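You operate a simulated robot arm through the tools that you are given. There is no shell and no other tool. Be economical: measure what you need, move in short steps, check, and stop when the job is done.

You run a simulated robot arm. Do the job below in one go: nothing can be reset, and whatever is moved stays where it is left.

TASK
Put things in order on the top of the pine bench. At the end: the brown felt-soled block from the top of the pine bench is on the dark red tray; the blue pad stands where the brass casing stood; the brass casing stands where the brown felt-soled block stood; the green bar stands on top of the cream tin; whatever was shut is shut again. Leave all else as you found it, and nothing knocked over.

Only the result counts: the job must be done as asked and must still hold three seconds after the hand-in. Knocking over, shifting, dropping, spilling or breaking anything else fails it.

THE ROBOT
A 6-joint arm with a two-finger parallel gripper, fixed in place. Base frame: the origin is at the foot of the arm, x ahead of it, y to its left, z up; the work surface is at about z = 80. Lengths are in cm, angles in degrees, forces in N, time in s.
With the tool pointing down near the work surface it reaches from about 24 to 64 cm from the base axis. Its first joint turns from -66.0 to 66.0 degrees. Payload 2.7 kg.
The tool frame sits at the grasp point between the pads (the TCP): z along the fingers, y along the line on which they close. The tips reach 2.3 cm beyond it. Largest opening 9.4 cm; finger width 3.8, thickness 1; the body of the gripper, 5.4 by 9.6 cm, starts 3.9 cm behind the TCP.
Orientation is that of the tool frame in the base frame, as a unit quaternion [x, y, z, w]. With the fingers straight down and closing along the base's y, the tool's x points along the base's -x, its y along +y and its z along -z.

THE INTERFACE
- The arm moves only by the tool play_rows. Its argument "rows" is one flat list of numbers, 6 for each row, row after row: the shift along the base's x, y, z in units of 20 mm (1.0 is 20 mm), then the turn, a rotation vector about the base's x, y, z in units of 8 degrees (1.0 is 8 degrees). In form: [tx, ty, tz, wx, wy, wz, tx, ty, tz, wx, wy, wz, ...]. A call has 1 to 12 rows; each row shifts and turns the commanded pose from where the row before left it. "fingers" is the gripper command, from -1 (shut) to 1 (fully open), values between in proportion, set as the call begins (left out, the last holds). A call with a number of a shift or a turn outside -1 to 1 is refused whole. Each row takes 0.2 s and may step no farther than 5 cm and 8.6 degrees from the row before; otherwise, or with a gripper value out of range, the whole call is refused. A pose out of reach is approached as far as the arm can. The call stops where the force on the tool passes 40 N (or 10 N more than at its start, if that is more) or the arm is blocked; 0.2 s more then pass. The fingers move at their own pace (about 4.5 cm/s each) and stop on an object; they squeeze with about 45 N. The grip force told is the motor's: it shows also when the fingers shut on nothing. Time passes only in rows, and 0.2 s behind the last, so rows that do not move let the fingers close. It gives the time, the measured TCP pose, the force on the tool (base axes), the opening and the grip force at its end, in the units of the frame above (readings bear some noise).
- Cameras (640 x 400 px; columns grow to the right, rows downward): "scene" is fixed at [5.37, -41.57, 141.85]; the picture's right is [0.87, -0.49, 0.00], its down [-0.29, -0.51, -0.81] and it looks along [0.40, 0.70, -0.59] (base axes); focal length 352 px, centre (320, 200). "wrist" rides on the gripper at [8.7, 1.6, -7.4] in the tool frame; the picture's right is [-0.18, 0.98, 0.00], its down [-0.58, -0.11, -0.81] and it looks along [-0.79, -0.15, 0.59] (tool axes); focal length 243 px, centre (320, 200). There is no depth. A picture from a camera that has moved, and an enlarged one, comes with that camera's place and axes in the base frame and with its lens. The place of the scene camera against the robot may be out by one fixed shift of up to 2.5 cm in any direction.
- capture(camera): a new picture of that camera. The clock stands still meanwhile.
- enlarge(camera, box): a new picture of the part [left, top, right, bottom] of that camera's present view, enlarged. The clock stands still meanwhile.
- finish_job(): hands the job in; it is judged then, once.

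Work in short steps. Places have to be worked out from the pictures, the camera data and where the tool is seen: move nearer, look again, correct. Check each grasp and each placing, and mend what went wrong. You have 120 turns and 84 pictures in all, those below and enlarged ones among them. Open the gripper and draw the arm clear of the work before you hand the job in, unless the task says otherwise.

The tools are called after ">>>" as a command line: name --argument value ..., lists and objects as JSON in quotes. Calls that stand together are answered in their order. play_rows: Moves the arm, as the interface text tells. Its arguments: {"type":"object","properties":{"rows":{"type":"array","items":{"type":"number"}},"fingers":{"type":"number"}},"required":["rows"]} The other tools are called the same way: capture (camera) takes a picture; enlarge (camera, box) takes an enlarged picture of a part of a camera's view; finish_job () hands the job in.

At the start:

```text
time: 0.0
position: [34.89, -1.41, 114.0]
tcp_rot: [-0.001, 1.0, 0.001, -0.001]
force: [0.1, 0.4, 0.9]
width: 9.38
grasp_force: 0.0
```

scene: 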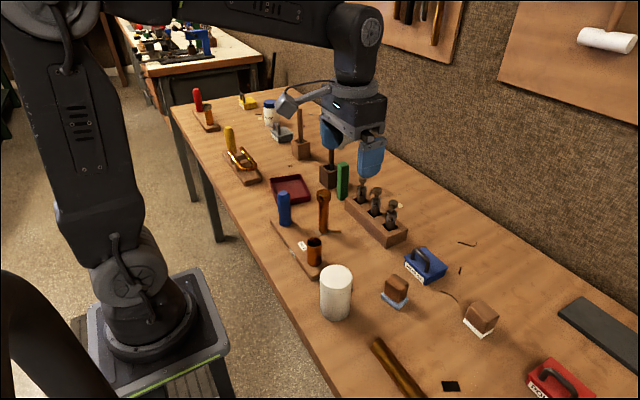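
wrist: 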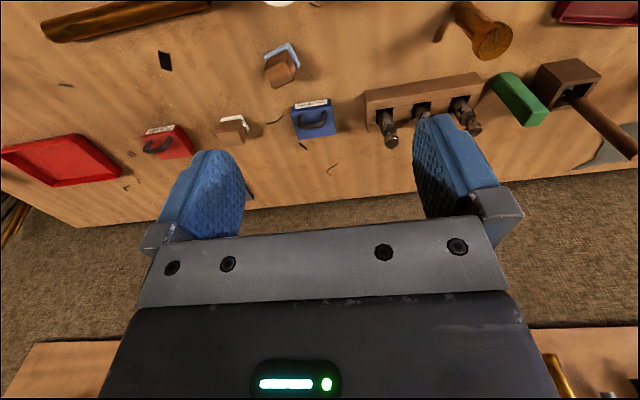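

I'll begin by looking closely at the scene from the fixed camera.

>>> enlarge --camera "scene" --box '[260, 150, 450, 290]'

>>> enlarge --camera "scene" --box '[370, 230, 640, 400]'

>>> enlarge --camera "scene" --box '[170, 80, 330, 200]'

>>> enlarge --camera "scene" --box '[250, 220, 480, 400]'

```text
2.86 times, centred on (355, 220) of scene
camera zoom: at [5.37, -41.57, 141.85], right [0.87, -0.49, 0.0], down [-0.29, -0.51, -0.81], along [0.4, 0.7, -0.59], focal length 1007 px, centre (220, 143)
```

zoom: 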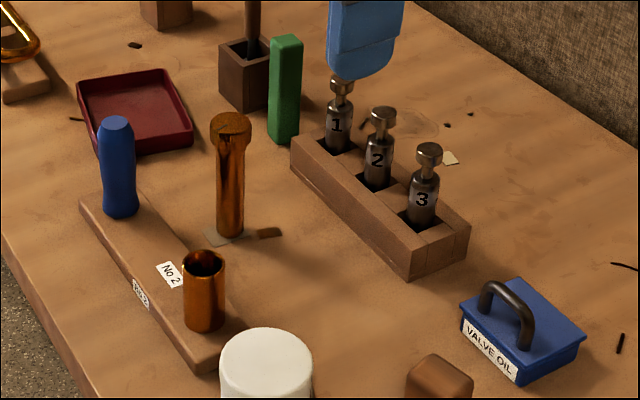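

```text
2.35 times, centred on (505, 315) of scene
camera zoom: at [5.37, -41.57, 141.85], right [0.87, -0.49, 0.0], down [-0.29, -0.51, -0.81], along [0.4, 0.7, -0.59], focal length 829 px, centre (-115, -71)
```

zoom: 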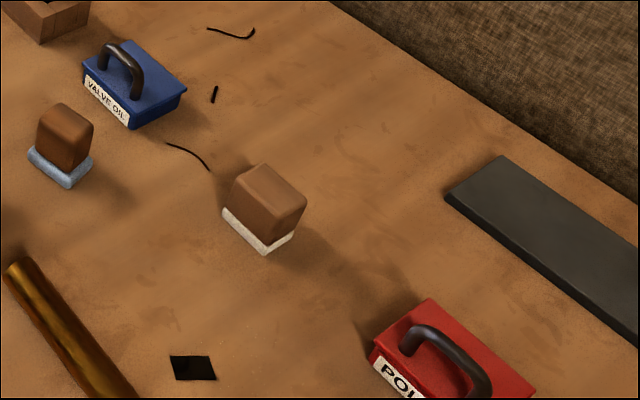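

```text
3.33 times, centred on (250, 140) of scene
camera zoom: at [5.37, -41.57, 141.85], right [0.87, -0.49, 0.0], down [-0.29, -0.51, -0.81], along [0.4, 0.7, -0.59], focal length 1175 px, centre (553, 400)
```

zoom: 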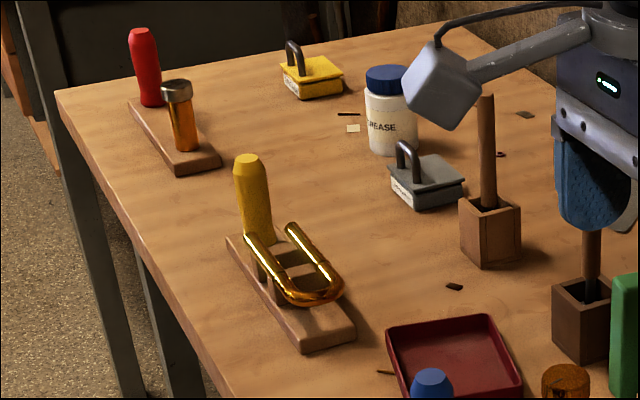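

```text
2.22 times, centred on (365, 310) of scene
camera zoom: at [5.37, -41.57, 141.85], right [0.87, -0.49, 0.0], down [-0.29, -0.51, -0.81], along [0.4, 0.7, -0.59], focal length 783 px, centre (220, -44)
```

zoom: 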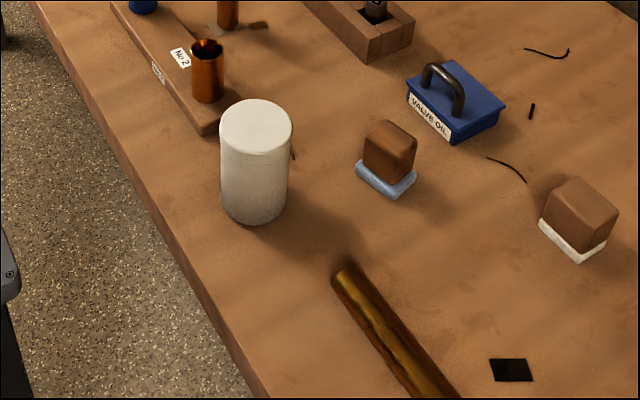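

The likely casing and the meaning of "pad" are uncertain, so I enlarge the wrist view and the ambiguous objects.

>>> enlarge --camera "wrist" --box '[210, 0, 370, 150]'

>>> enlarge --camera "wrist" --box '[370, 0, 640, 160]'

>>> enlarge --camera "scene" --box '[260, 185, 350, 285]'

>>> enlarge --camera "scene" --box '[370, 240, 510, 345]'

```text
2.67 times, centred on (290, 75) of wrist
camera zoom: at [26.33, 0.18, 121.37], right [0.18, 0.98, 0.0], down [0.58, -0.11, 0.81], along [0.79, -0.15, -0.59], focal length 647 px, centre (400, 533)
```

zoom: 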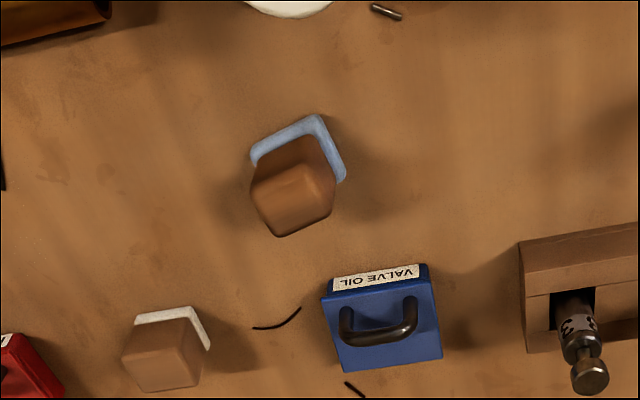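

```text
2.37 times, centred on (505, 80) of wrist
camera zoom: at [26.33, 0.18, 121.37], right [0.18, 0.98, 0.0], down [0.58, -0.11, 0.81], along [0.79, -0.15, -0.59], focal length 575 px, centre (-118, 484)
```

zoom: 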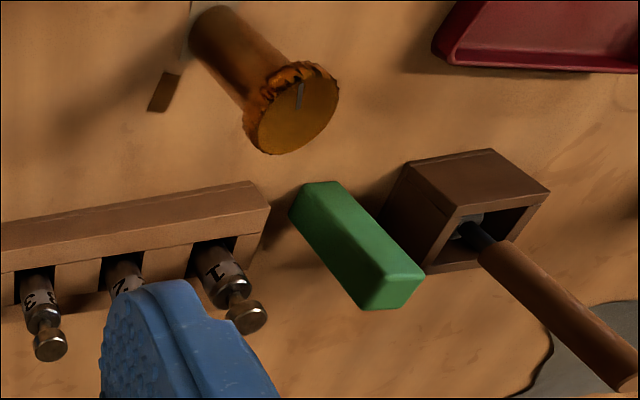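

```text
4.00 times, centred on (305, 235) of scene
camera zoom: at [5.37, -41.57, 141.85], right [0.87, -0.49, 0.0], down [-0.29, -0.51, -0.81], along [0.4, 0.7, -0.59], focal length 1410 px, centre (380, 60)
```

zoom: 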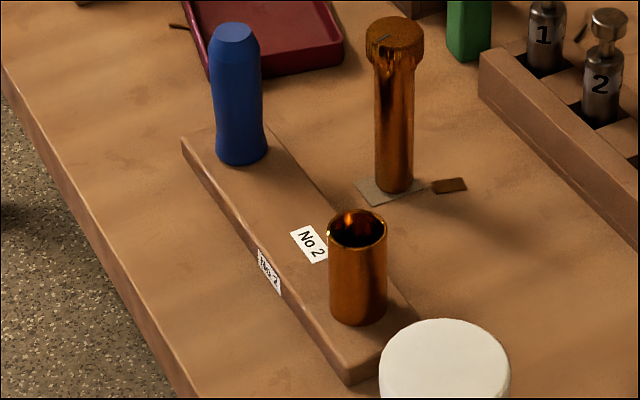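

```text
3.81 times, centred on (440, 292) of scene
camera zoom: at [5.37, -41.57, 141.85], right [0.87, -0.49, 0.0], down [-0.29, -0.51, -0.81], along [0.4, 0.7, -0.59], focal length 1342 px, centre (-137, -152)
```

zoom: 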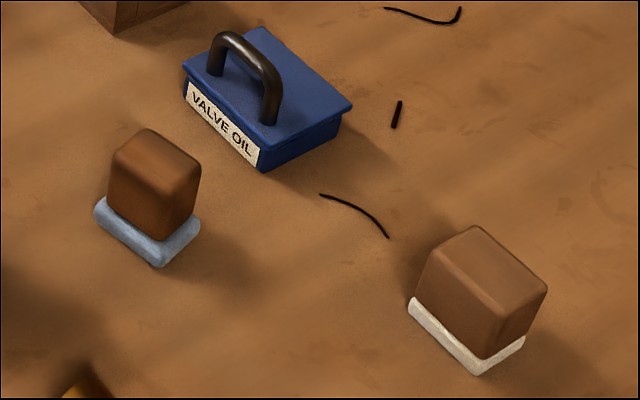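

Two blocks have brown bodies, one with a blue sole and one with a white sole. I move the wrist camera down toward them and the VALVE OIL box for a close look.

>>> play_rows --rows '[0.5, -0.7, -0.9, 0, 0, 0, 0.5, -0.7, -0.9, 0, 0, 0, 0.5, -0.7, -0.9, 0, 0, 0, 0.5, -0.7, -0.9, 0, 0, 0, 0.5, -0.7, -0.9, 0, 0, 0, 0.5, -0.7, -0.9, 0, 0, 0, 0.5, -0.7, -0.9, 0, 0, 0, 0.5, -0.7, -0.9, 0, 0, 0]' --fingers 1

>>> capture --camera "wrist"

```text
time: 1.8
position: [43.02, -12.66, 99.61]
tcp_rot: [-0.001, 1.0, 0.001, 0.001]
force: [0.6, 0.4, -0.6]
width: 9.39
grasp_force: 0.1
```

```text
73 pictures are left
camera wrist: at [34.32, -10.97, 106.98], right [0.18, 0.98, 0.0], down [0.58, -0.11, 0.81], along [0.79, -0.15, -0.59], focal length 243 px, centre (320, 200)
```

wrist: 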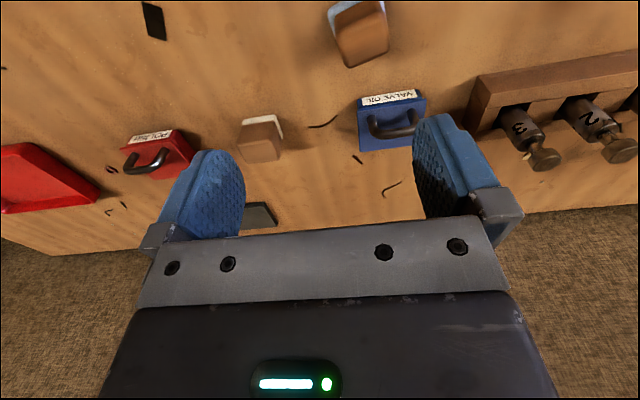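

Enlarging the two blocks and the oil box to compare details.

>>> enlarge --camera "wrist" --box '[300, 0, 440, 155]'

>>> enlarge --camera "wrist" --box '[200, 90, 320, 180]'

```text
2.58 times, centred on (370, 78) of wrist
camera zoom: at [34.32, -10.97, 106.98], right [0.18, 0.98, 0.0], down [0.58, -0.11, 0.81], along [0.79, -0.15, -0.59], focal length 626 px, centre (191, 516)
```

zoom: 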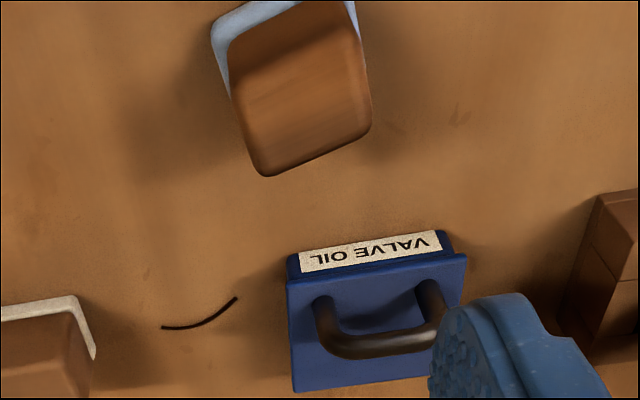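

```text
4.44 times, centred on (260, 135) of wrist
camera zoom: at [34.32, -10.97, 106.98], right [0.18, 0.98, 0.0], down [0.58, -0.11, 0.81], along [0.79, -0.15, -0.59], focal length 1078 px, centre (587, 489)
```

zoom: 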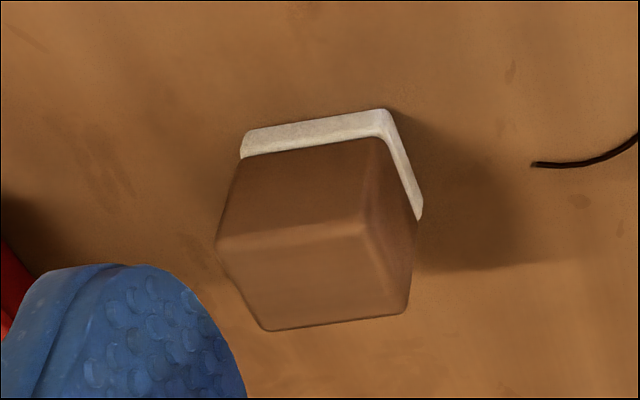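

I check the labels on the other lidded boxes and the red one, to settle what is called "pad".

>>> enlarge --camera "scene" --box '[235, 85, 300, 145]'

>>> enlarge --camera "scene" --box '[520, 340, 600, 400]'

>>> capture --camera "scene"

>>> enlarge --camera "scene" --box '[180, 80, 280, 190]'

```text
6.67 times, centred on (268, 115) of scene
camera zoom: at [5.37, -41.57, 141.85], right [0.87, -0.49, 0.0], down [-0.29, -0.51, -0.81], along [0.4, 0.7, -0.59], focal length 2349 px, centre (670, 767)
```

zoom: 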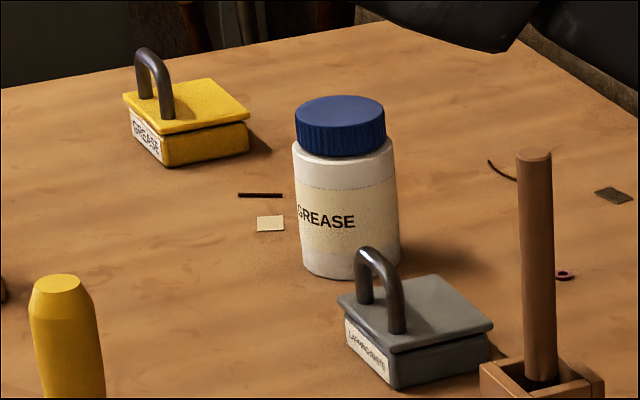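

```text
6.67 times, centred on (560, 370) of scene
camera zoom: at [5.37, -41.57, 141.85], right [0.87, -0.49, 0.0], down [-0.29, -0.51, -0.81], along [0.4, 0.7, -0.59], focal length 2349 px, centre (-1280, -933)
```

zoom: 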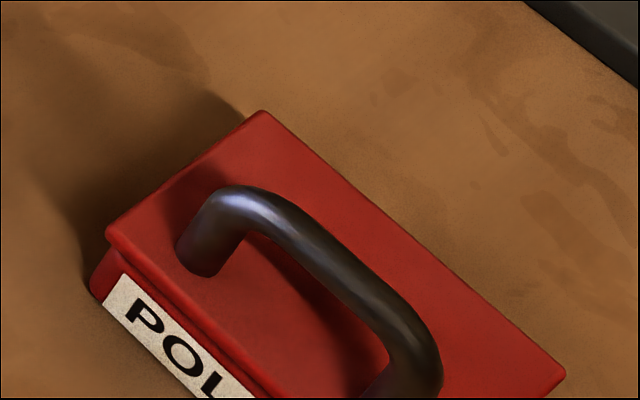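

```text
68 pictures are left
```

scene: 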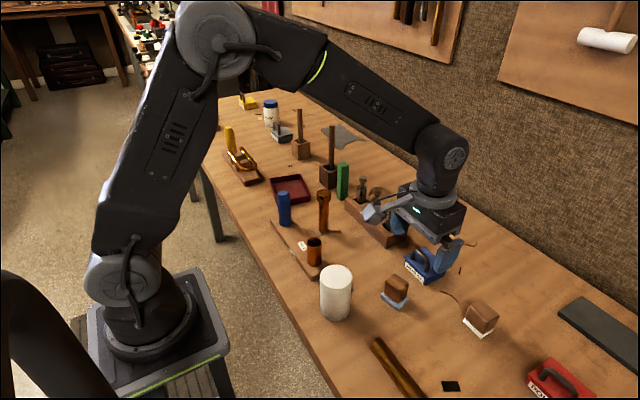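

```text
3.64 times, centred on (230, 135) of scene
camera zoom: at [5.37, -41.57, 141.85], right [0.87, -0.49, 0.0], down [-0.29, -0.51, -0.81], along [0.4, 0.7, -0.59], focal length 1281 px, centre (647, 436)
```

zoom: 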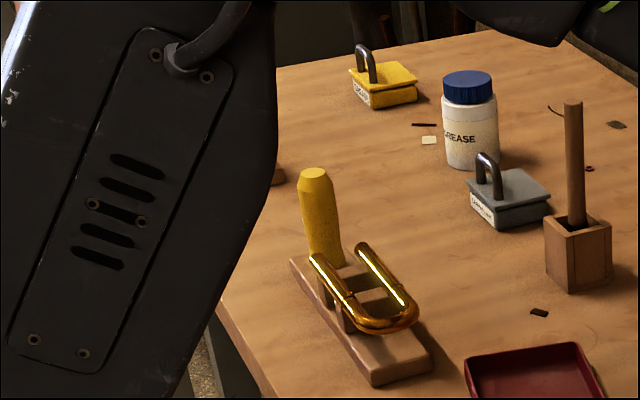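

My reading of the scene: the felt-soled block is the white-soled one at about (53.4, -22.2). The blue-soled piece is the "blue pad", and the tall capped cylinder is the brass casing. I hover above the felt block to check its position.

>>> play_rows --rows '[0.867, -0.795, -0.55, 0, 0, 0, 0.867, -0.795, -0.55, 0, 0, 0, 0.867, -0.795, -0.55, 0, 0, 0, 0.867, -0.795, -0.55, 0, 0, 0, 0.867, -0.795, -0.55, 0, 0, 0, 0.867, -0.795, -0.55, 0, 0, 0]'

>>> capture --camera "wrist"

```text
time: 3.2
position: [53.25, -22.39, 93.05]
tcp_rot: [-0.001, 1.0, 0.0, 0.0]
force: [0.5, 0.0, -0.3]
width: 9.39
grasp_force: 0.1
```

```text
66 pictures are left
camera wrist: at [44.69, -20.74, 100.37], right [0.18, 0.98, 0.0], down [0.58, -0.11, 0.81], along [0.79, -0.15, -0.59], focal length 243 px, centre (320, 200)
```

wrist: 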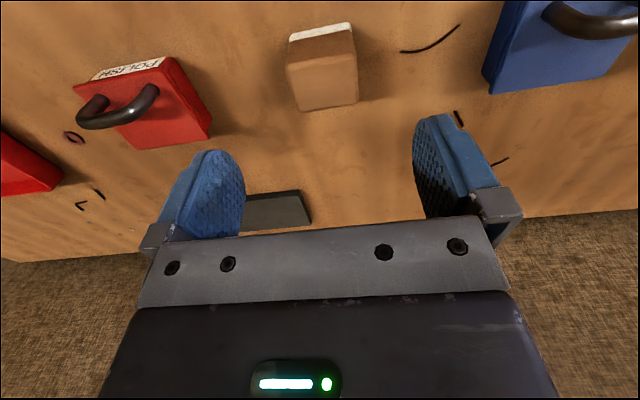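

The block spans x about 51.5–55.2 and y about -24.2 to -20.0, with its top near z = 84. I descend straight onto it and grip along y.

>>> play_rows --rows '[0.05, 0.15, -0.87, 0, 0, 0, 0, 0, -0.87, 0, 0, 0, 0, 0, -0.87, 0, 0, 0, 0, 0, -0.87, 0, 0, 0, 0, 0, -0.87, 0, 0, 0, 0, 0, -0.8, 0, 0, 0]' --fingers 1

>>> play_rows --rows '[0, 0, 0, 0, 0, 0, 0, 0, 0, 0, 0, 0, 0, 0, 0, 0, 0, 0, 0, 0, 0, 0, 0, 0]' --fingers -1

>>> capture --camera "scene"

```text
time: 4.6
position: [53.5, -21.99, 82.7]
tcp_rot: [-0.001, 1.0, -0.001, 0.001]
force: [0.1, 0.4, 0.0]
width: 9.4
grasp_force: 0.0
```

```text
time: 5.6
position: [53.47, -21.91, 82.63]
tcp_rot: [-0.001, 1.0, 0.001, 0.0]
force: [0.6, -0.5, 0.0]
width: 4.42
grasp_force: 44.7
```

```text
65 pictures are left
```

scene: 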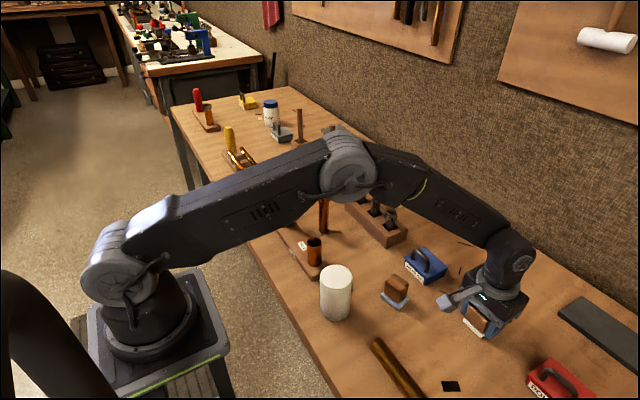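

Gripped at 4.4 cm width. I lift straight up, then carry the block over toward the dark red tray.

>>> play_rows --rows '[0, 0, 1, 0, 0, 0, 0, 0, 1, 0, 0, 0, 0, 0, 1, 0, 0, 0, 0, 0, 1, 0, 0, 0, 0, 0, 1, 0, 0, 0, 0, 0, 1, 0, 0, 0, 0, 0, 1, 0, 0, 0, 0, 0, 1, 0, 0, 0, 0, 0.5, 1, 0, 0, 0, 0, 1, 1, 0, 0, 0, 0, 1, 1, 0, 0, 0, 0, 1, 1, 0, 0, 0]'

>>> play_rows --rows '[-0.2, 1, 0, 0, 0, 0, -0.2, 1, 0, 0, 0, 0, -0.2, 1, 0, 0, 0, 0, -0.2, 1, 0, 0, 0, 0, -0.2, 1, 0, 0, 0, 0, -0.2, 1, 0, 0, 0, 0, -0.2, 1, 0, 0, 0, 0, -0.2, 1, 0, 0, 0, 0, -0.2, 1, 0, 0, 0, 0, -0.2, 1, 0, 0, 0, 0, -0.2, 1, 0, 0, 0, 0, -0.2, 1, 0, 0, 0, 0]'

>>> play_rows --rows '[-0.4, 1, 0, 0, 0, 0, -0.4, 1, 0, 0, 0, 0, -0.4, 1, 0, 0, 0, 0, -0.4, 1, 0, 0, 0, 0, -0.4, 1, 0, 0, 0, 0, -0.4, 1, 0, 0, 0, 0, -0.4, 1, 0, 0, 0, 0, -0.4, 1, 0, 0, 0, 0, -0.4, 1, 0, 0, 0, 0, -0.4, 0, 0, 0, 0, 0]'

>>> capture --camera "wrist"

>>> capture --camera "scene"

```text
time: 8.2
position: [53.47, -14.67, 106.61]
tcp_rot: [-0.001, 1.0, 0.001, 0.0]
force: [0.2, -1.0, -0.5]
width: 4.44
grasp_force: 44.8
```

```text
time: 10.8
position: [48.63, 9.11, 106.64]
tcp_rot: [0.0, 1.0, 0.0, 0.0]
force: [-0.4, 0.3, 0.0]
width: 4.43
grasp_force: 45.0
```

```text
time: 13.0
position: [40.5, 27.25, 106.53]
tcp_rot: [0.0, 1.0, 0.001, 0.0]
force: [0.0, 0.2, -0.3]
width: 4.47
grasp_force: 45.2
```

```text
64 pictures are left
camera wrist: at [31.93, 28.77, 114.04], right [0.18, 0.98, 0.0], down [0.58, -0.11, 0.81], along [0.79, -0.15, -0.59], focal length 243 px, centre (320, 200)
```

wrist: 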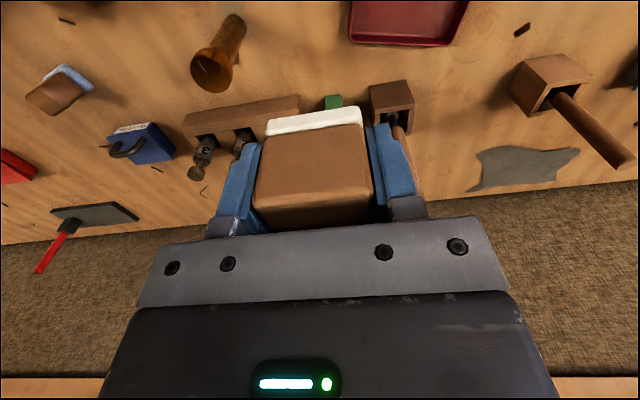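

```text
63 pictures are left
```

scene: 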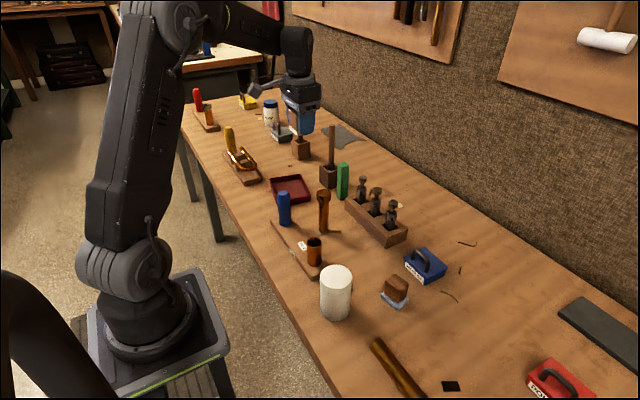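

The block is held well. I move closer to the tray so the wrist camera can locate it accurately.

>>> play_rows --rows '[-0.5, 1, 0, 0, 0, 0, -0.5, 1, 0, 0, 0, 0, -0.5, 1, 0, 0, 0, 0, -0.5, 1, 0, 0, 0, 0, -0.5, 1, 0, 0, 0, 0]'

>>> capture --camera "wrist"

```text
time: 14.2
position: [35.67, 37.26, 106.64]
tcp_rot: [0.0, 1.0, 0.001, -0.001]
force: [-0.5, 0.3, -0.5]
width: 4.44
grasp_force: 45.6
```

```text
62 pictures are left
camera wrist: at [27.02, 38.89, 114.1], right [0.18, 0.98, 0.0], down [0.58, -0.11, 0.81], along [0.79, -0.15, -0.59], focal length 243 px, centre (320, 200)
```

wrist: 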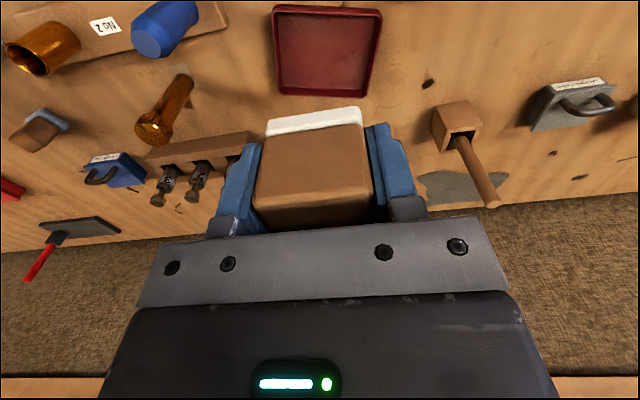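

The tray centre is at about (40.9, 36.9), rotated by roughly 13°. I move above it and go down.

>>> play_rows --rows '[0.87, -0.06, 0, 0, 0, 0, 0.87, -0.06, 0, 0, 0, 0, 0.87, -0.06, 0, 0, 0, 0, 0, 0, -1, 0, 0, 0, 0, 0, -1, 0, 0, 0, 0, 0, -1, 0, 0, 0, 0, 0, -1, 0, 0, 0, 0, 0, -1, 0, 0, 0, 0, 0, -1, 0, 0, 0, 0, 0, -1, 0, 0, 0]'

>>> capture --camera "wrist"

>>> capture --camera "scene"

```text
time: 16.4
position: [40.85, 36.8, 92.74]
tcp_rot: [-0.002, 1.0, -0.001, -0.001]
force: [0.9, 0.2, -0.2]
width: 4.44
grasp_force: 44.5
```

```text
61 pictures are left
camera wrist: at [32.18, 38.35, 100.12], right [0.18, 0.98, 0.0], down [0.58, -0.11, 0.81], along [0.79, -0.15, -0.59], focal length 243 px, centre (320, 200)
```

wrist: 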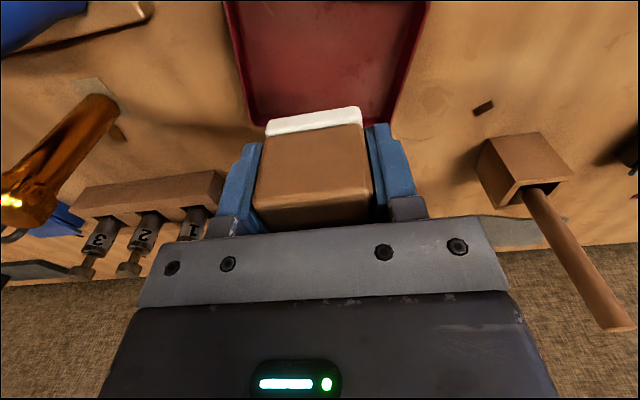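

```text
60 pictures are left
```

scene: 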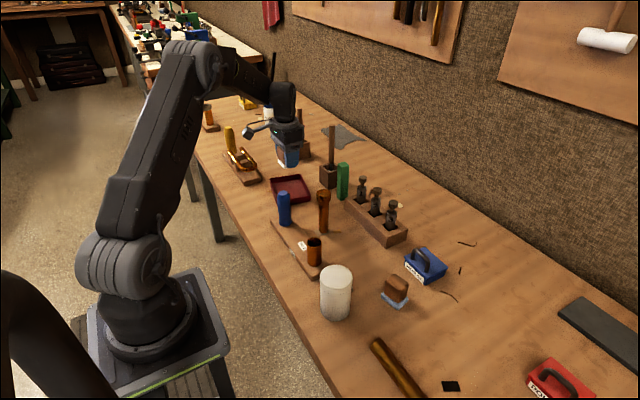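

Aligned over the tray. I lower the block to just above the tray floor, then ease it down.

>>> play_rows --rows '[0, 0, -1, 0, 0, 0, 0, 0, -1, 0, 0, 0, 0, 0, -1, 0, 0, 0, 0, 0, -1, 0, 0, 0, 0, 0, -0.3, 0, 0, 0]'

>>> play_rows --rows '[0, 0, -0.15, 0, 0, 0, 0, 0, -0.15, 0, 0, 0, 0, 0, -0.1, 0, 0, 0]'

>>> capture --camera "wrist"

```text
time: 17.6
position: [40.79, 36.9, 84.0]
tcp_rot: [0.0, 1.0, -0.001, 0.0]
force: [0.3, -0.5, -0.6]
width: 4.43
grasp_force: 45.2
```

```text
time: 18.4
position: [40.8, 36.83, 83.37]
tcp_rot: [-0.001, 1.0, 0.001, 0.0]
force: [-0.5, 0.0, -0.6]
width: 4.45
grasp_force: 44.7
```

```text
59 pictures are left
camera wrist: at [32.28, 38.33, 90.68], right [0.18, 0.98, 0.0], down [0.58, -0.11, 0.81], along [0.79, -0.15, -0.59], focal length 243 px, centre (320, 200)
```

wrist: 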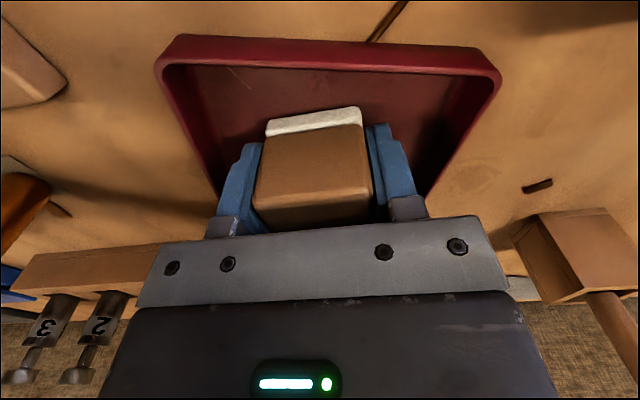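

Centred in the tray with no contact yet. I lower further in tiny steps until the force shows contact.

>>> play_rows --rows '[0, 0, -0.08, 0, 0, 0, 0, 0, -0.08, 0, 0, 0]'

>>> play_rows --rows '[0, 0, -0.05, 0, 0, 0]'

```text
time: 19.0
position: [40.9, 36.89, 83.05]
tcp_rot: [0.0, 1.0, 0.001, 0.001]
force: [-1.9, -3.9, 6.7]
width: 4.45
grasp_force: 44.6
```

```text
time: 19.4
position: [41.01, 36.82, 83.03]
tcp_rot: [-0.002, 1.0, 0.001, 0.001]
force: [-4.0, -7.4, 22.5]
width: 4.44
grasp_force: 45.1
```

Contact is made. I open just enough to clear the block and rise straight up.

>>> play_rows --rows '[0, 0, 0, 0, 0, 0, 0, 0, 0, 0, 0, 0, 0, 0, 0, 0, 0, 0]' --fingers 0.3

>>> play_rows --rows '[0, 0, 0.5, 0, 0, 0, 0, 0, 1, 0, 0, 0, 0, 0, 1, 0, 0, 0, 0, 0, 1, 0, 0, 0, 0, 0, 1, 0, 0, 0, 0, 0, 1, 0, 0, 0, 0, 0, 1, 0, 0, 0, 0, 0, 1, 0, 0, 0, 0, 0, 1, 0, 0, 0, 0, 0, 1, 0, 0, 0, 0, 0, 1, 0, 0, 0, 0, 0, 1, 0, 0, 0]'

>>> capture --camera "wrist"

```text
time: 20.2
position: [40.79, 36.7, 82.67]
tcp_rot: [-0.002, 1.0, 0.0, -0.001]
force: [-0.3, 1.0, 0.4]
width: 6.12
grasp_force: 0.1
```

```text
time: 22.8
position: [40.92, 36.84, 105.96]
tcp_rot: [-0.001, 1.0, 0.0, -0.001]
force: [0.3, 0.5, 0.1]
width: 6.09
grasp_force: 0.1
```

```text
58 pictures are left
camera wrist: at [32.31, 38.29, 113.33], right [0.18, 0.98, 0.0], down [0.58, -0.11, 0.81], along [0.79, -0.15, -0.59], focal length 243 px, centre (320, 200)
```

wrist: 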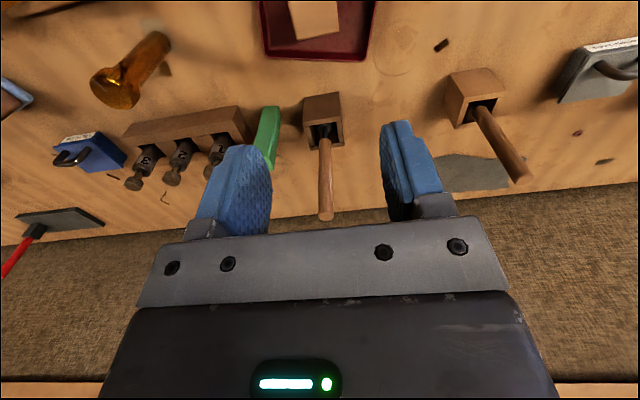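

The block rests in the tray. Next is the brass casing, near (40.5, 17.5); I move to view it from close above.

>>> play_rows --rows '[-0.195, -0.94, 0.1, 0, 0, 0, -0.195, -0.94, 0.1, 0, 0, 0, -0.195, -0.94, 0.1, 0, 0, 0, -0.195, -0.94, 0.1, 0, 0, 0, -0.195, -0.94, 0.1, 0, 0, 0, -0.195, -0.94, 0.1, 0, 0, 0, -0.195, -0.94, 0.1, 0, 0, 0, -0.195, -0.94, 0.1, 0, 0, 0, -0.195, -0.94, 0.1, 0, 0, 0, -0.195, -0.94, 0.1, 0, 0, 0]' --fingers 1

>>> capture --camera "wrist"

>>> enlarge --camera "wrist" --box '[220, 0, 400, 130]'

>>> enlarge --camera "scene" --box '[255, 150, 375, 290]'

```text
time: 25.0
position: [36.98, 17.99, 107.78]
tcp_rot: [0.0, 1.0, 0.001, 0.0]
force: [-0.2, 0.1, -0.4]
width: 9.42
grasp_force: 0.0
```

```text
57 pictures are left
camera wrist: at [28.41, 19.6, 115.24], right [0.18, 0.98, 0.0], down [0.58, -0.11, 0.81], along [0.79, -0.15, -0.59], focal length 243 px, centre (320, 200)
```

wrist: 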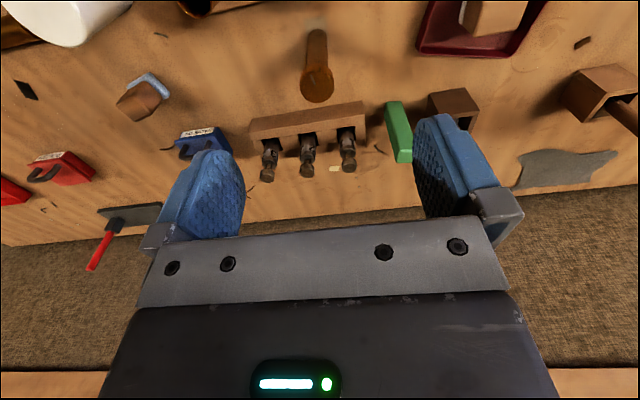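

```text
3.08 times, centred on (310, 65) of wrist
camera zoom: at [28.41, 19.6, 115.24], right [0.18, 0.98, 0.0], down [0.58, -0.11, 0.81], along [0.79, -0.15, -0.59], focal length 746 px, centre (351, 615)
```

zoom: 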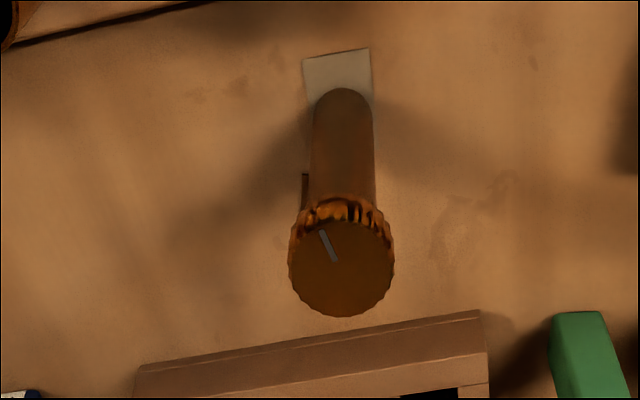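

```text
2.86 times, centred on (315, 220) of scene
camera zoom: at [5.37, -41.57, 141.85], right [0.87, -0.49, 0.0], down [-0.29, -0.51, -0.81], along [0.4, 0.7, -0.59], focal length 1007 px, centre (334, 143)
```

zoom: 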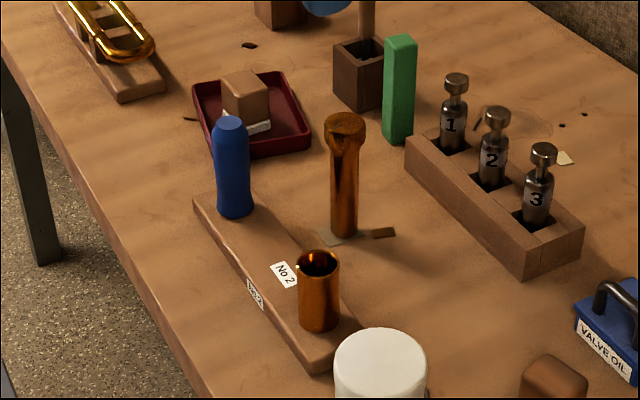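

The casing stands at about (41.05, 17.0). It is about 11.5 cm tall, with a cap about 3.4 cm across at the top. I come down above it and check alignment.

>>> play_rows --rows '[0.68, -0.167, 0, 0, 0, 0, 0.68, -0.167, 0, 0, 0, 0, 0.68, -0.167, 0, 0, 0, 0, 0, 0, -1, 0, 0, 0, 0, 0, -1, 0, 0, 0, 0, 0, -1, 0, 0, 0, 0, 0, -1, 0, 0, 0, 0, 0, -1, 0, 0, 0]' --fingers 1

>>> capture --camera "wrist"

```text
time: 26.8
position: [41.01, 17.03, 97.92]
tcp_rot: [-0.002, 1.0, 0.0, 0.0]
force: [1.0, -0.2, -0.7]
width: 9.39
grasp_force: 0.1
```

```text
54 pictures are left
camera wrist: at [32.39, 18.56, 105.32], right [0.18, 0.98, 0.0], down [0.58, -0.11, 0.81], along [0.79, -0.15, -0.59], focal length 243 px, centre (320, 200)
```

wrist: 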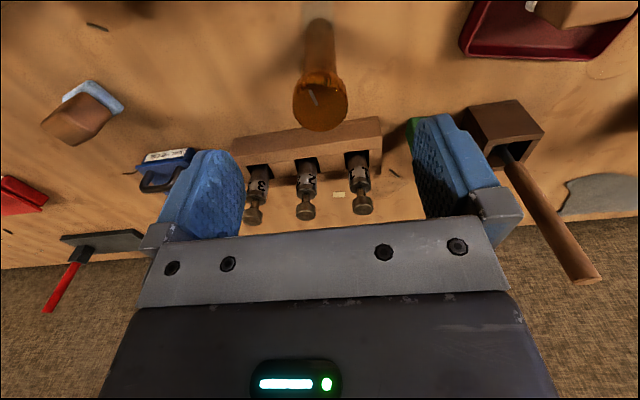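

The cap is centred between the fingers with its top near z = 91.4. I lower to z of about 90.2 and close on it.

>>> play_rows --rows '[0, -0.03, -1, 0, 0, 0, 0, 0, -1, 0, 0, 0, 0, 0, -1, 0, 0, 0, 0, 0, -0.85, 0, 0, 0]'

>>> play_rows --rows '[0, 0, 0, 0, 0, 0, 0, 0, 0, 0, 0, 0, 0, 0, 0, 0, 0, 0, 0, 0, 0, 0, 0, 0, 0, 0, 0, 0, 0, 0]' --fingers -1

>>> enlarge --camera "scene" --box '[255, 150, 375, 290]'

```text
time: 27.8
position: [41.11, 17.15, 90.13]
tcp_rot: [-0.003, 1.0, 0.001, 0.001]
force: [0.0, 0.5, 0.3]
width: 9.4
grasp_force: 0.2
```

```text
time: 29.0
position: [41.04, 17.02, 90.19]
tcp_rot: [-0.002, 1.0, 0.001, 0.0]
force: [-0.1, -1.1, -0.3]
width: 3.29
grasp_force: 45.3
```

```text
2.86 times, centred on (315, 220) of scene
camera zoom: at [5.37, -41.57, 141.85], right [0.87, -0.49, 0.0], down [-0.29, -0.51, -0.81], along [0.4, 0.7, -0.59], focal length 1007 px, centre (334, 143)
```

zoom: 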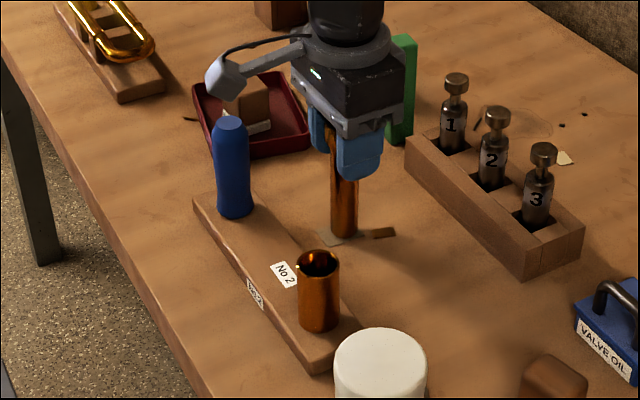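

Gripped at 3.29 cm, the cap's width. I lift a little and check whether the whole casing comes up or only the cap.

>>> play_rows --rows '[0, 0, 0.3, 0, 0, 0, 0, 0, 0.4, 0, 0, 0, 0, 0, 0.3, 0, 0, 0]'

>>> enlarge --camera "scene" --box '[255, 150, 375, 290]'

```text
time: 29.8
position: [40.98, 16.92, 92.08]
tcp_rot: [-0.001, 1.0, 0.0, 0.0]
force: [0.4, 0.8, -3.1]
width: 3.31
grasp_force: 45.1
```

```text
2.86 times, centred on (315, 220) of scene
camera zoom: at [5.37, -41.57, 141.85], right [0.87, -0.49, 0.0], down [-0.29, -0.51, -0.81], along [0.4, 0.7, -0.59], focal length 1007 px, centre (334, 143)
```

zoom: 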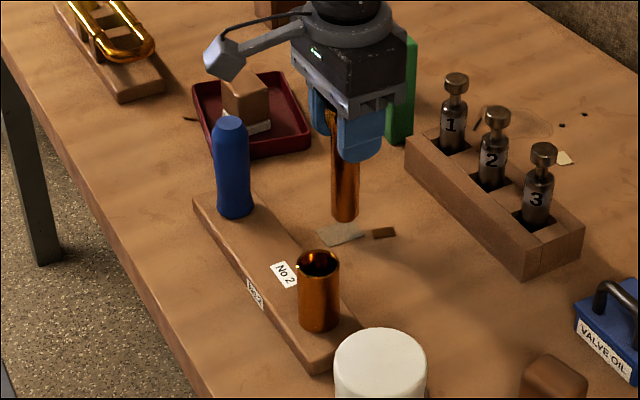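

The whole casing lifted (about 3 N). I raise it and carry it to the felt block's old place at (53.35, -22.1).

>>> play_rows --rows '[0, 0, 1, 0, 0, 0, 0, 0, 1, 0, 0, 0, 0, 0, 1, 0, 0, 0, 0, 0, 1, 0, 0, 0, 0, 0, 1, 0, 0, 0, 0, 0, 1, 0, 0, 0, 0, 0, 1, 0, 0, 0]'

>>> play_rows --rows '[0.308, -0.977, 0, 0, 0, 0, 0.308, -0.977, 0, 0, 0, 0, 0.308, -0.977, 0, 0, 0, 0, 0.308, -0.977, 0, 0, 0, 0, 0.308, -0.977, 0, 0, 0, 0, 0.308, -0.977, 0, 0, 0, 0, 0.308, -0.977, 0, 0, 0, 0, 0.308, -0.977, 0, 0, 0, 0, 0.308, -0.977, 0, 0, 0, 0, 0.308, -0.977, 0, 0, 0, 0]'

>>> play_rows --rows '[0.308, -0.977, 0, 0, 0, 0, 0.308, -0.977, 0, 0, 0, 0, 0.308, -0.977, 0, 0, 0, 0, 0.308, -0.977, 0, 0, 0, 0, 0.308, -0.977, 0, 0, 0, 0, 0.308, -0.977, 0, 0, 0, 0, 0.308, -0.977, 0, 0, 0, 0, 0.308, -0.977, 0, 0, 0, 0, 0.308, -0.977, 0, 0, 0, 0, 0.308, -0.977, 0, 0, 0, 0]'

>>> capture --camera "wrist"

```text
time: 31.4
position: [41.01, 16.84, 106.02]
tcp_rot: [-0.001, 1.0, 0.0, 0.0]
force: [0.7, 0.8, -2.3]
width: 3.29
grasp_force: 44.7
```

```text
time: 33.6
position: [47.36, -2.56, 106.06]
tcp_rot: [-0.002, 1.0, 0.001, 0.0]
force: [0.2, 0.6, -3.2]
width: 3.31
grasp_force: 45.7
```

```text
time: 35.8
position: [53.35, -22.19, 106.3]
tcp_rot: [0.0, 1.0, 0.001, -0.001]
force: [0.1, 0.2, -2.1]
width: 3.27
grasp_force: 44.7
```

```text
51 pictures are left
camera wrist: at [44.72, -20.53, 113.65], right [0.18, 0.98, 0.0], down [0.58, -0.11, 0.81], along [0.79, -0.15, -0.59], focal length 243 px, centre (320, 200)
```

wrist: 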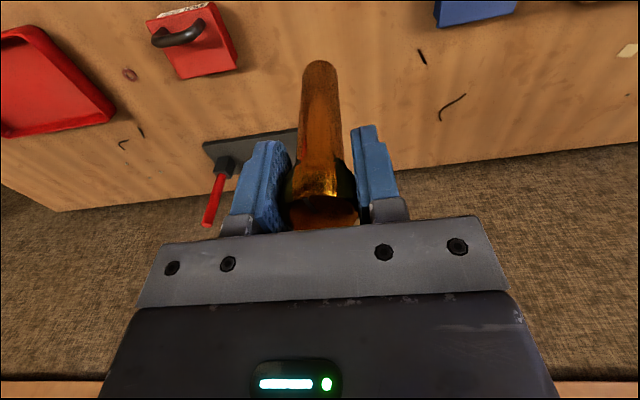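

The casing hangs straight over the target. I lower it to just above the bench, then ease it down to contact.

>>> play_rows --rows '[0, 0, -1, 0, 0, 0, 0, 0, -1, 0, 0, 0, 0, 0, -1, 0, 0, 0, 0, 0, -1, 0, 0, 0, 0, 0, -1, 0, 0, 0, 0, 0, -1, 0, 0, 0, 0, 0, -1, 0, 0, 0, 0, 0, -0.7, 0, 0, 0]'

>>> play_rows --rows '[0, 0, -0.08, 0, 0, 0, 0, 0, -0.08, 0, 0, 0]'

>>> play_rows --rows '[0, 0, -0.06, 0, 0, 0]'

```text
time: 37.6
position: [53.39, -22.06, 90.63]
tcp_rot: [-0.002, 1.0, 0.001, 0.0]
force: [0.2, -0.7, -2.8]
width: 3.32
grasp_force: 44.7
```

```text
time: 38.2
position: [53.38, -22.14, 90.4]
tcp_rot: [0.0, 1.0, 0.0, 0.0]
force: [0.1, 0.3, -2.0]
width: 3.31
grasp_force: 44.8
```

```text
time: 38.6
position: [53.34, -21.97, 90.35]
tcp_rot: [0.0, 1.0, 0.0, 0.0]
force: [0.3, 0.3, -1.5]
width: 3.29
grasp_force: 45.3
```

No clear contact yet, so I step down a little more.

>>> play_rows --rows '[0, 0, -0.05, 0, 0, 0]'

>>> play_rows --rows '[0, 0, -0.05, 0, 0, 0]'

```text
time: 39.0
position: [53.38, -22.09, 90.23]
tcp_rot: [-0.001, 1.0, 0.001, 0.0]
force: [-0.1, 0.1, -2.7]
width: 3.31
grasp_force: 44.9
```

```text
time: 39.4
position: [53.39, -22.07, 90.17]
tcp_rot: [-0.001, 1.0, 0.0, 0.001]
force: [-1.7, 0.8, 2.6]
width: 3.31
grasp_force: 44.8
```

Contact is made: the force rose from -2.7 to +2.6 N. I open gently and rise clear, then look.

>>> play_rows --rows '[0, 0, 0, 0, 0, 0, 0, 0, 0, 0, 0, 0, 0, 0, 0, 0, 0, 0, 0, 0, 0, 0, 0, 0]' --fingers 0.6

>>> play_rows --rows '[0, 0, 0.5, 0, 0, 0, 0, 0, 1, 0, 0, 0, 0, 0, 1, 0, 0, 0, 0, 0, 1, 0, 0, 0, 0, 0, 1, 0, 0, 0, 0, 0, 1, 0, 0, 0, 0, 0, 1, 0, 0, 0]'

>>> capture --camera "wrist"

>>> capture --camera "scene"

```text
time: 40.4
position: [53.35, -22.2, 90.17]
tcp_rot: [-0.001, 1.0, 0.001, 0.0]
force: [0.3, -0.9, 0.0]
width: 7.51
grasp_force: 0.1
```

```text
time: 42.0
position: [53.55, -22.09, 103.21]
tcp_rot: [-0.001, 1.0, 0.0, 0.0]
force: [0.5, -0.1, 0.2]
width: 7.53
grasp_force: 0.1
```

```text
50 pictures are left
camera wrist: at [44.84, -20.42, 110.59], right [0.18, 0.98, 0.0], down [0.58, -0.11, 0.81], along [0.79, -0.15, -0.59], focal length 243 px, centre (320, 200)
```

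wrist: 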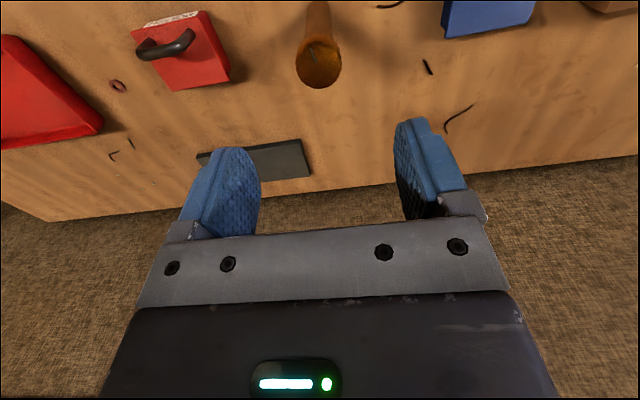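

```text
49 pictures are left
```

scene: 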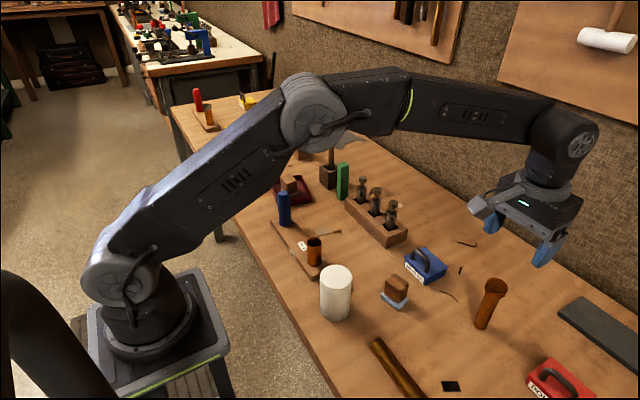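

The casing stands upright at its new place. Now the blue-soled pad: I hover near it to measure its position and yaw.

>>> play_rows --rows '[-0.84, 0.79, 0, 0, 0, 0, -0.84, 0.79, 0, 0, 0, 0, -0.84, 0.79, 0, 0, 0, 0, -0.84, 0.79, 0, 0, 0, 0, -0.84, 0.79, 0, 0, 0, 0, -0.84, 0.79, 0, 0, 0, 0, -0.84, 0.79, 0, 0, 0, 0, -0.84, 0.79, 0, 0, 0, 0, 0, 0, -1, 0, 0, 0, 0, 0, -1, 0, 0, 0]' --fingers 1

>>> capture --camera "wrist"

>>> enlarge --camera "wrist" --box '[250, 0, 410, 120]'

```text
time: 44.2
position: [39.97, -9.41, 99.06]
tcp_rot: [0.0, 1.0, -0.001, 0.002]
force: [-0.5, -0.4, -0.7]
width: 9.38
grasp_force: 0.1
```

```text
48 pictures are left
camera wrist: at [31.33, -7.78, 106.48], right [0.18, 0.98, 0.0], down [0.58, -0.11, 0.81], along [0.79, -0.15, -0.59], focal length 243 px, centre (320, 200)
```

wrist: 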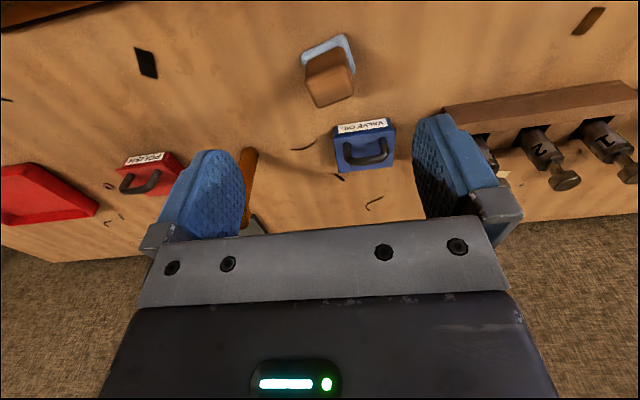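

```text
3.33 times, centred on (330, 60) of wrist
camera zoom: at [31.33, -7.78, 106.48], right [0.18, 0.98, 0.0], down [0.58, -0.11, 0.81], along [0.79, -0.15, -0.59], focal length 809 px, centre (287, 667)
```

zoom: 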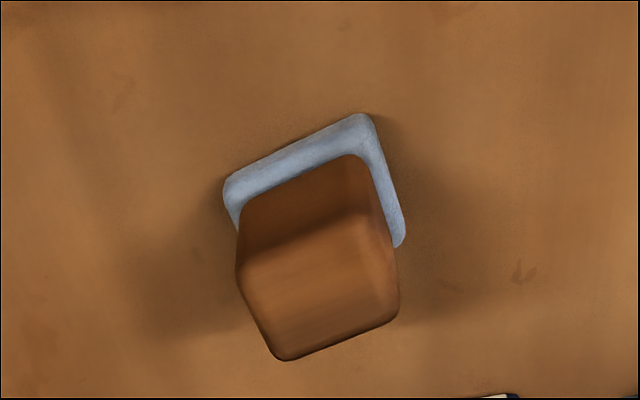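

The blue pad is centred at about (43.0, -9.1) with yaw of about +10° and its top near z = 85.3. The camera housing would come close to the cream tin, so I yaw the tool by -80° and grip across the other pair of faces.

>>> play_rows --rows '[0.15, 0.015, 0, 0, 0, -1, 0.15, 0.015, 0, 0, 0, -1, 0.15, 0.015, 0, 0, 0, -1, 0.15, 0.015, 0, 0, 0, -1, 0.15, 0.015, 0, 0, 0, -1, 0.15, 0.015, 0, 0, 0, -1, 0.15, 0.015, 0, 0, 0, -1, 0.15, 0.015, 0, 0, 0, -1, 0.15, 0.015, 0, 0, 0, -1, 0.15, 0.015, 0, 0, 0, -1]'

>>> capture --camera "wrist"

```text
time: 46.4
position: [43.11, -9.03, 99.08]
tcp_rot: [0.643, 0.766, 0.0, 0.0]
force: [0.4, 0.4, 0.3]
width: 9.39
grasp_force: 0.1
```

```text
46 pictures are left
camera wrist: at [43.12, -0.3, 106.52], right [1.0, -0.01, 0.0], down [-0.01, -0.59, 0.81], along [-0.01, -0.81, -0.59], focal length 243 px, centre (320, 200)
```

wrist: 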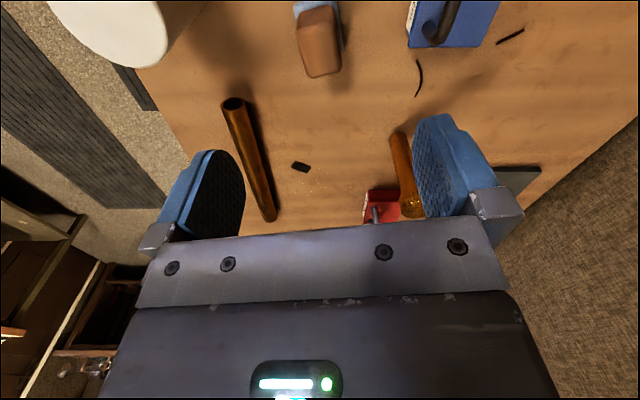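

The pad is centred in the gripper column. I descend to z of about 83.6 and close.

>>> play_rows --rows '[0, 0, -1, 0, 0, 0, 0, 0, -1, 0, 0, 0, 0, 0, -1, 0, 0, 0, 0, 0, -1, 0, 0, 0, 0, 0, -1, 0, 0, 0, 0, 0, -1, 0, 0, 0, 0, 0, -1, 0, 0, 0, 0, 0, -0.7, 0, 0, 0]'

>>> play_rows --rows '[0, 0, 0, 0, 0, 0, 0, 0, 0, 0, 0, 0, 0, 0, 0, 0, 0, 0, 0, 0, 0, 0, 0, 0, 0, 0, 0, 0, 0, 0]' --fingers -1

>>> play_rows --rows '[0, 0, 0.4, 0, 0, 0, 0, 0, 0.6, 0, 0, 0]'

>>> capture --camera "scene"

>>> capture --camera "wrist"

```text
time: 48.2
position: [42.96, -9.11, 83.76]
tcp_rot: [0.642, 0.767, 0.0, 0.0]
force: [0.0, 0.2, -0.2]
width: 9.4
grasp_force: 0.0
```

```text
time: 49.4
position: [43.11, -9.08, 83.73]
tcp_rot: [0.641, 0.767, 0.001, 0.0]
force: [-0.2, 0.1, 0.6]
width: 3.12
grasp_force: 45.1
```

```text
time: 50.0
position: [43.02, -9.09, 85.75]
tcp_rot: [0.642, 0.767, 0.0, 0.0]
force: [0.3, -0.1, 0.1]
width: 3.1
grasp_force: 45.0
```

```text
45 pictures are left
```

scene: 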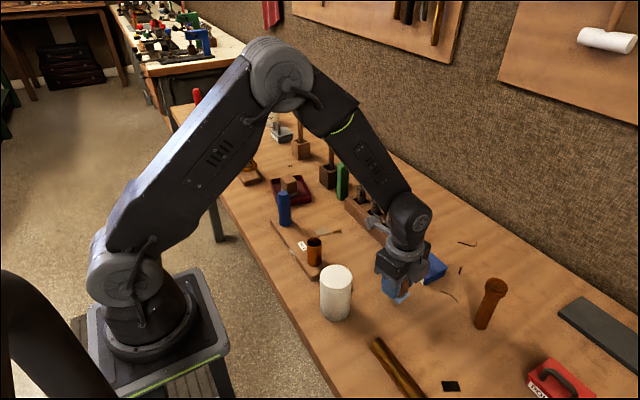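

```text
44 pictures are left
camera wrist: at [43.11, -0.33, 93.11], right [1.0, -0.01, 0.0], down [-0.01, -0.59, 0.81], along [-0.01, -0.81, -0.59], focal length 243 px, centre (320, 200)
```

wrist: 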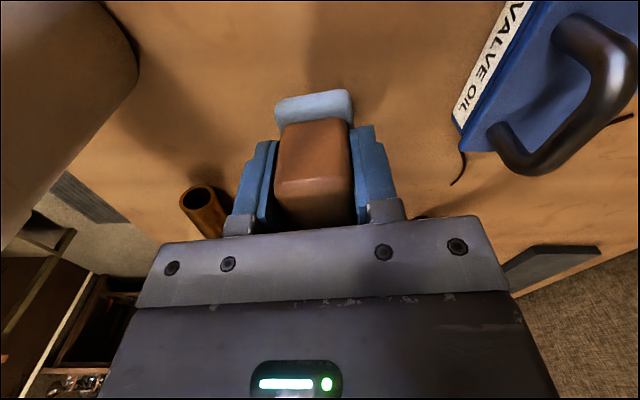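

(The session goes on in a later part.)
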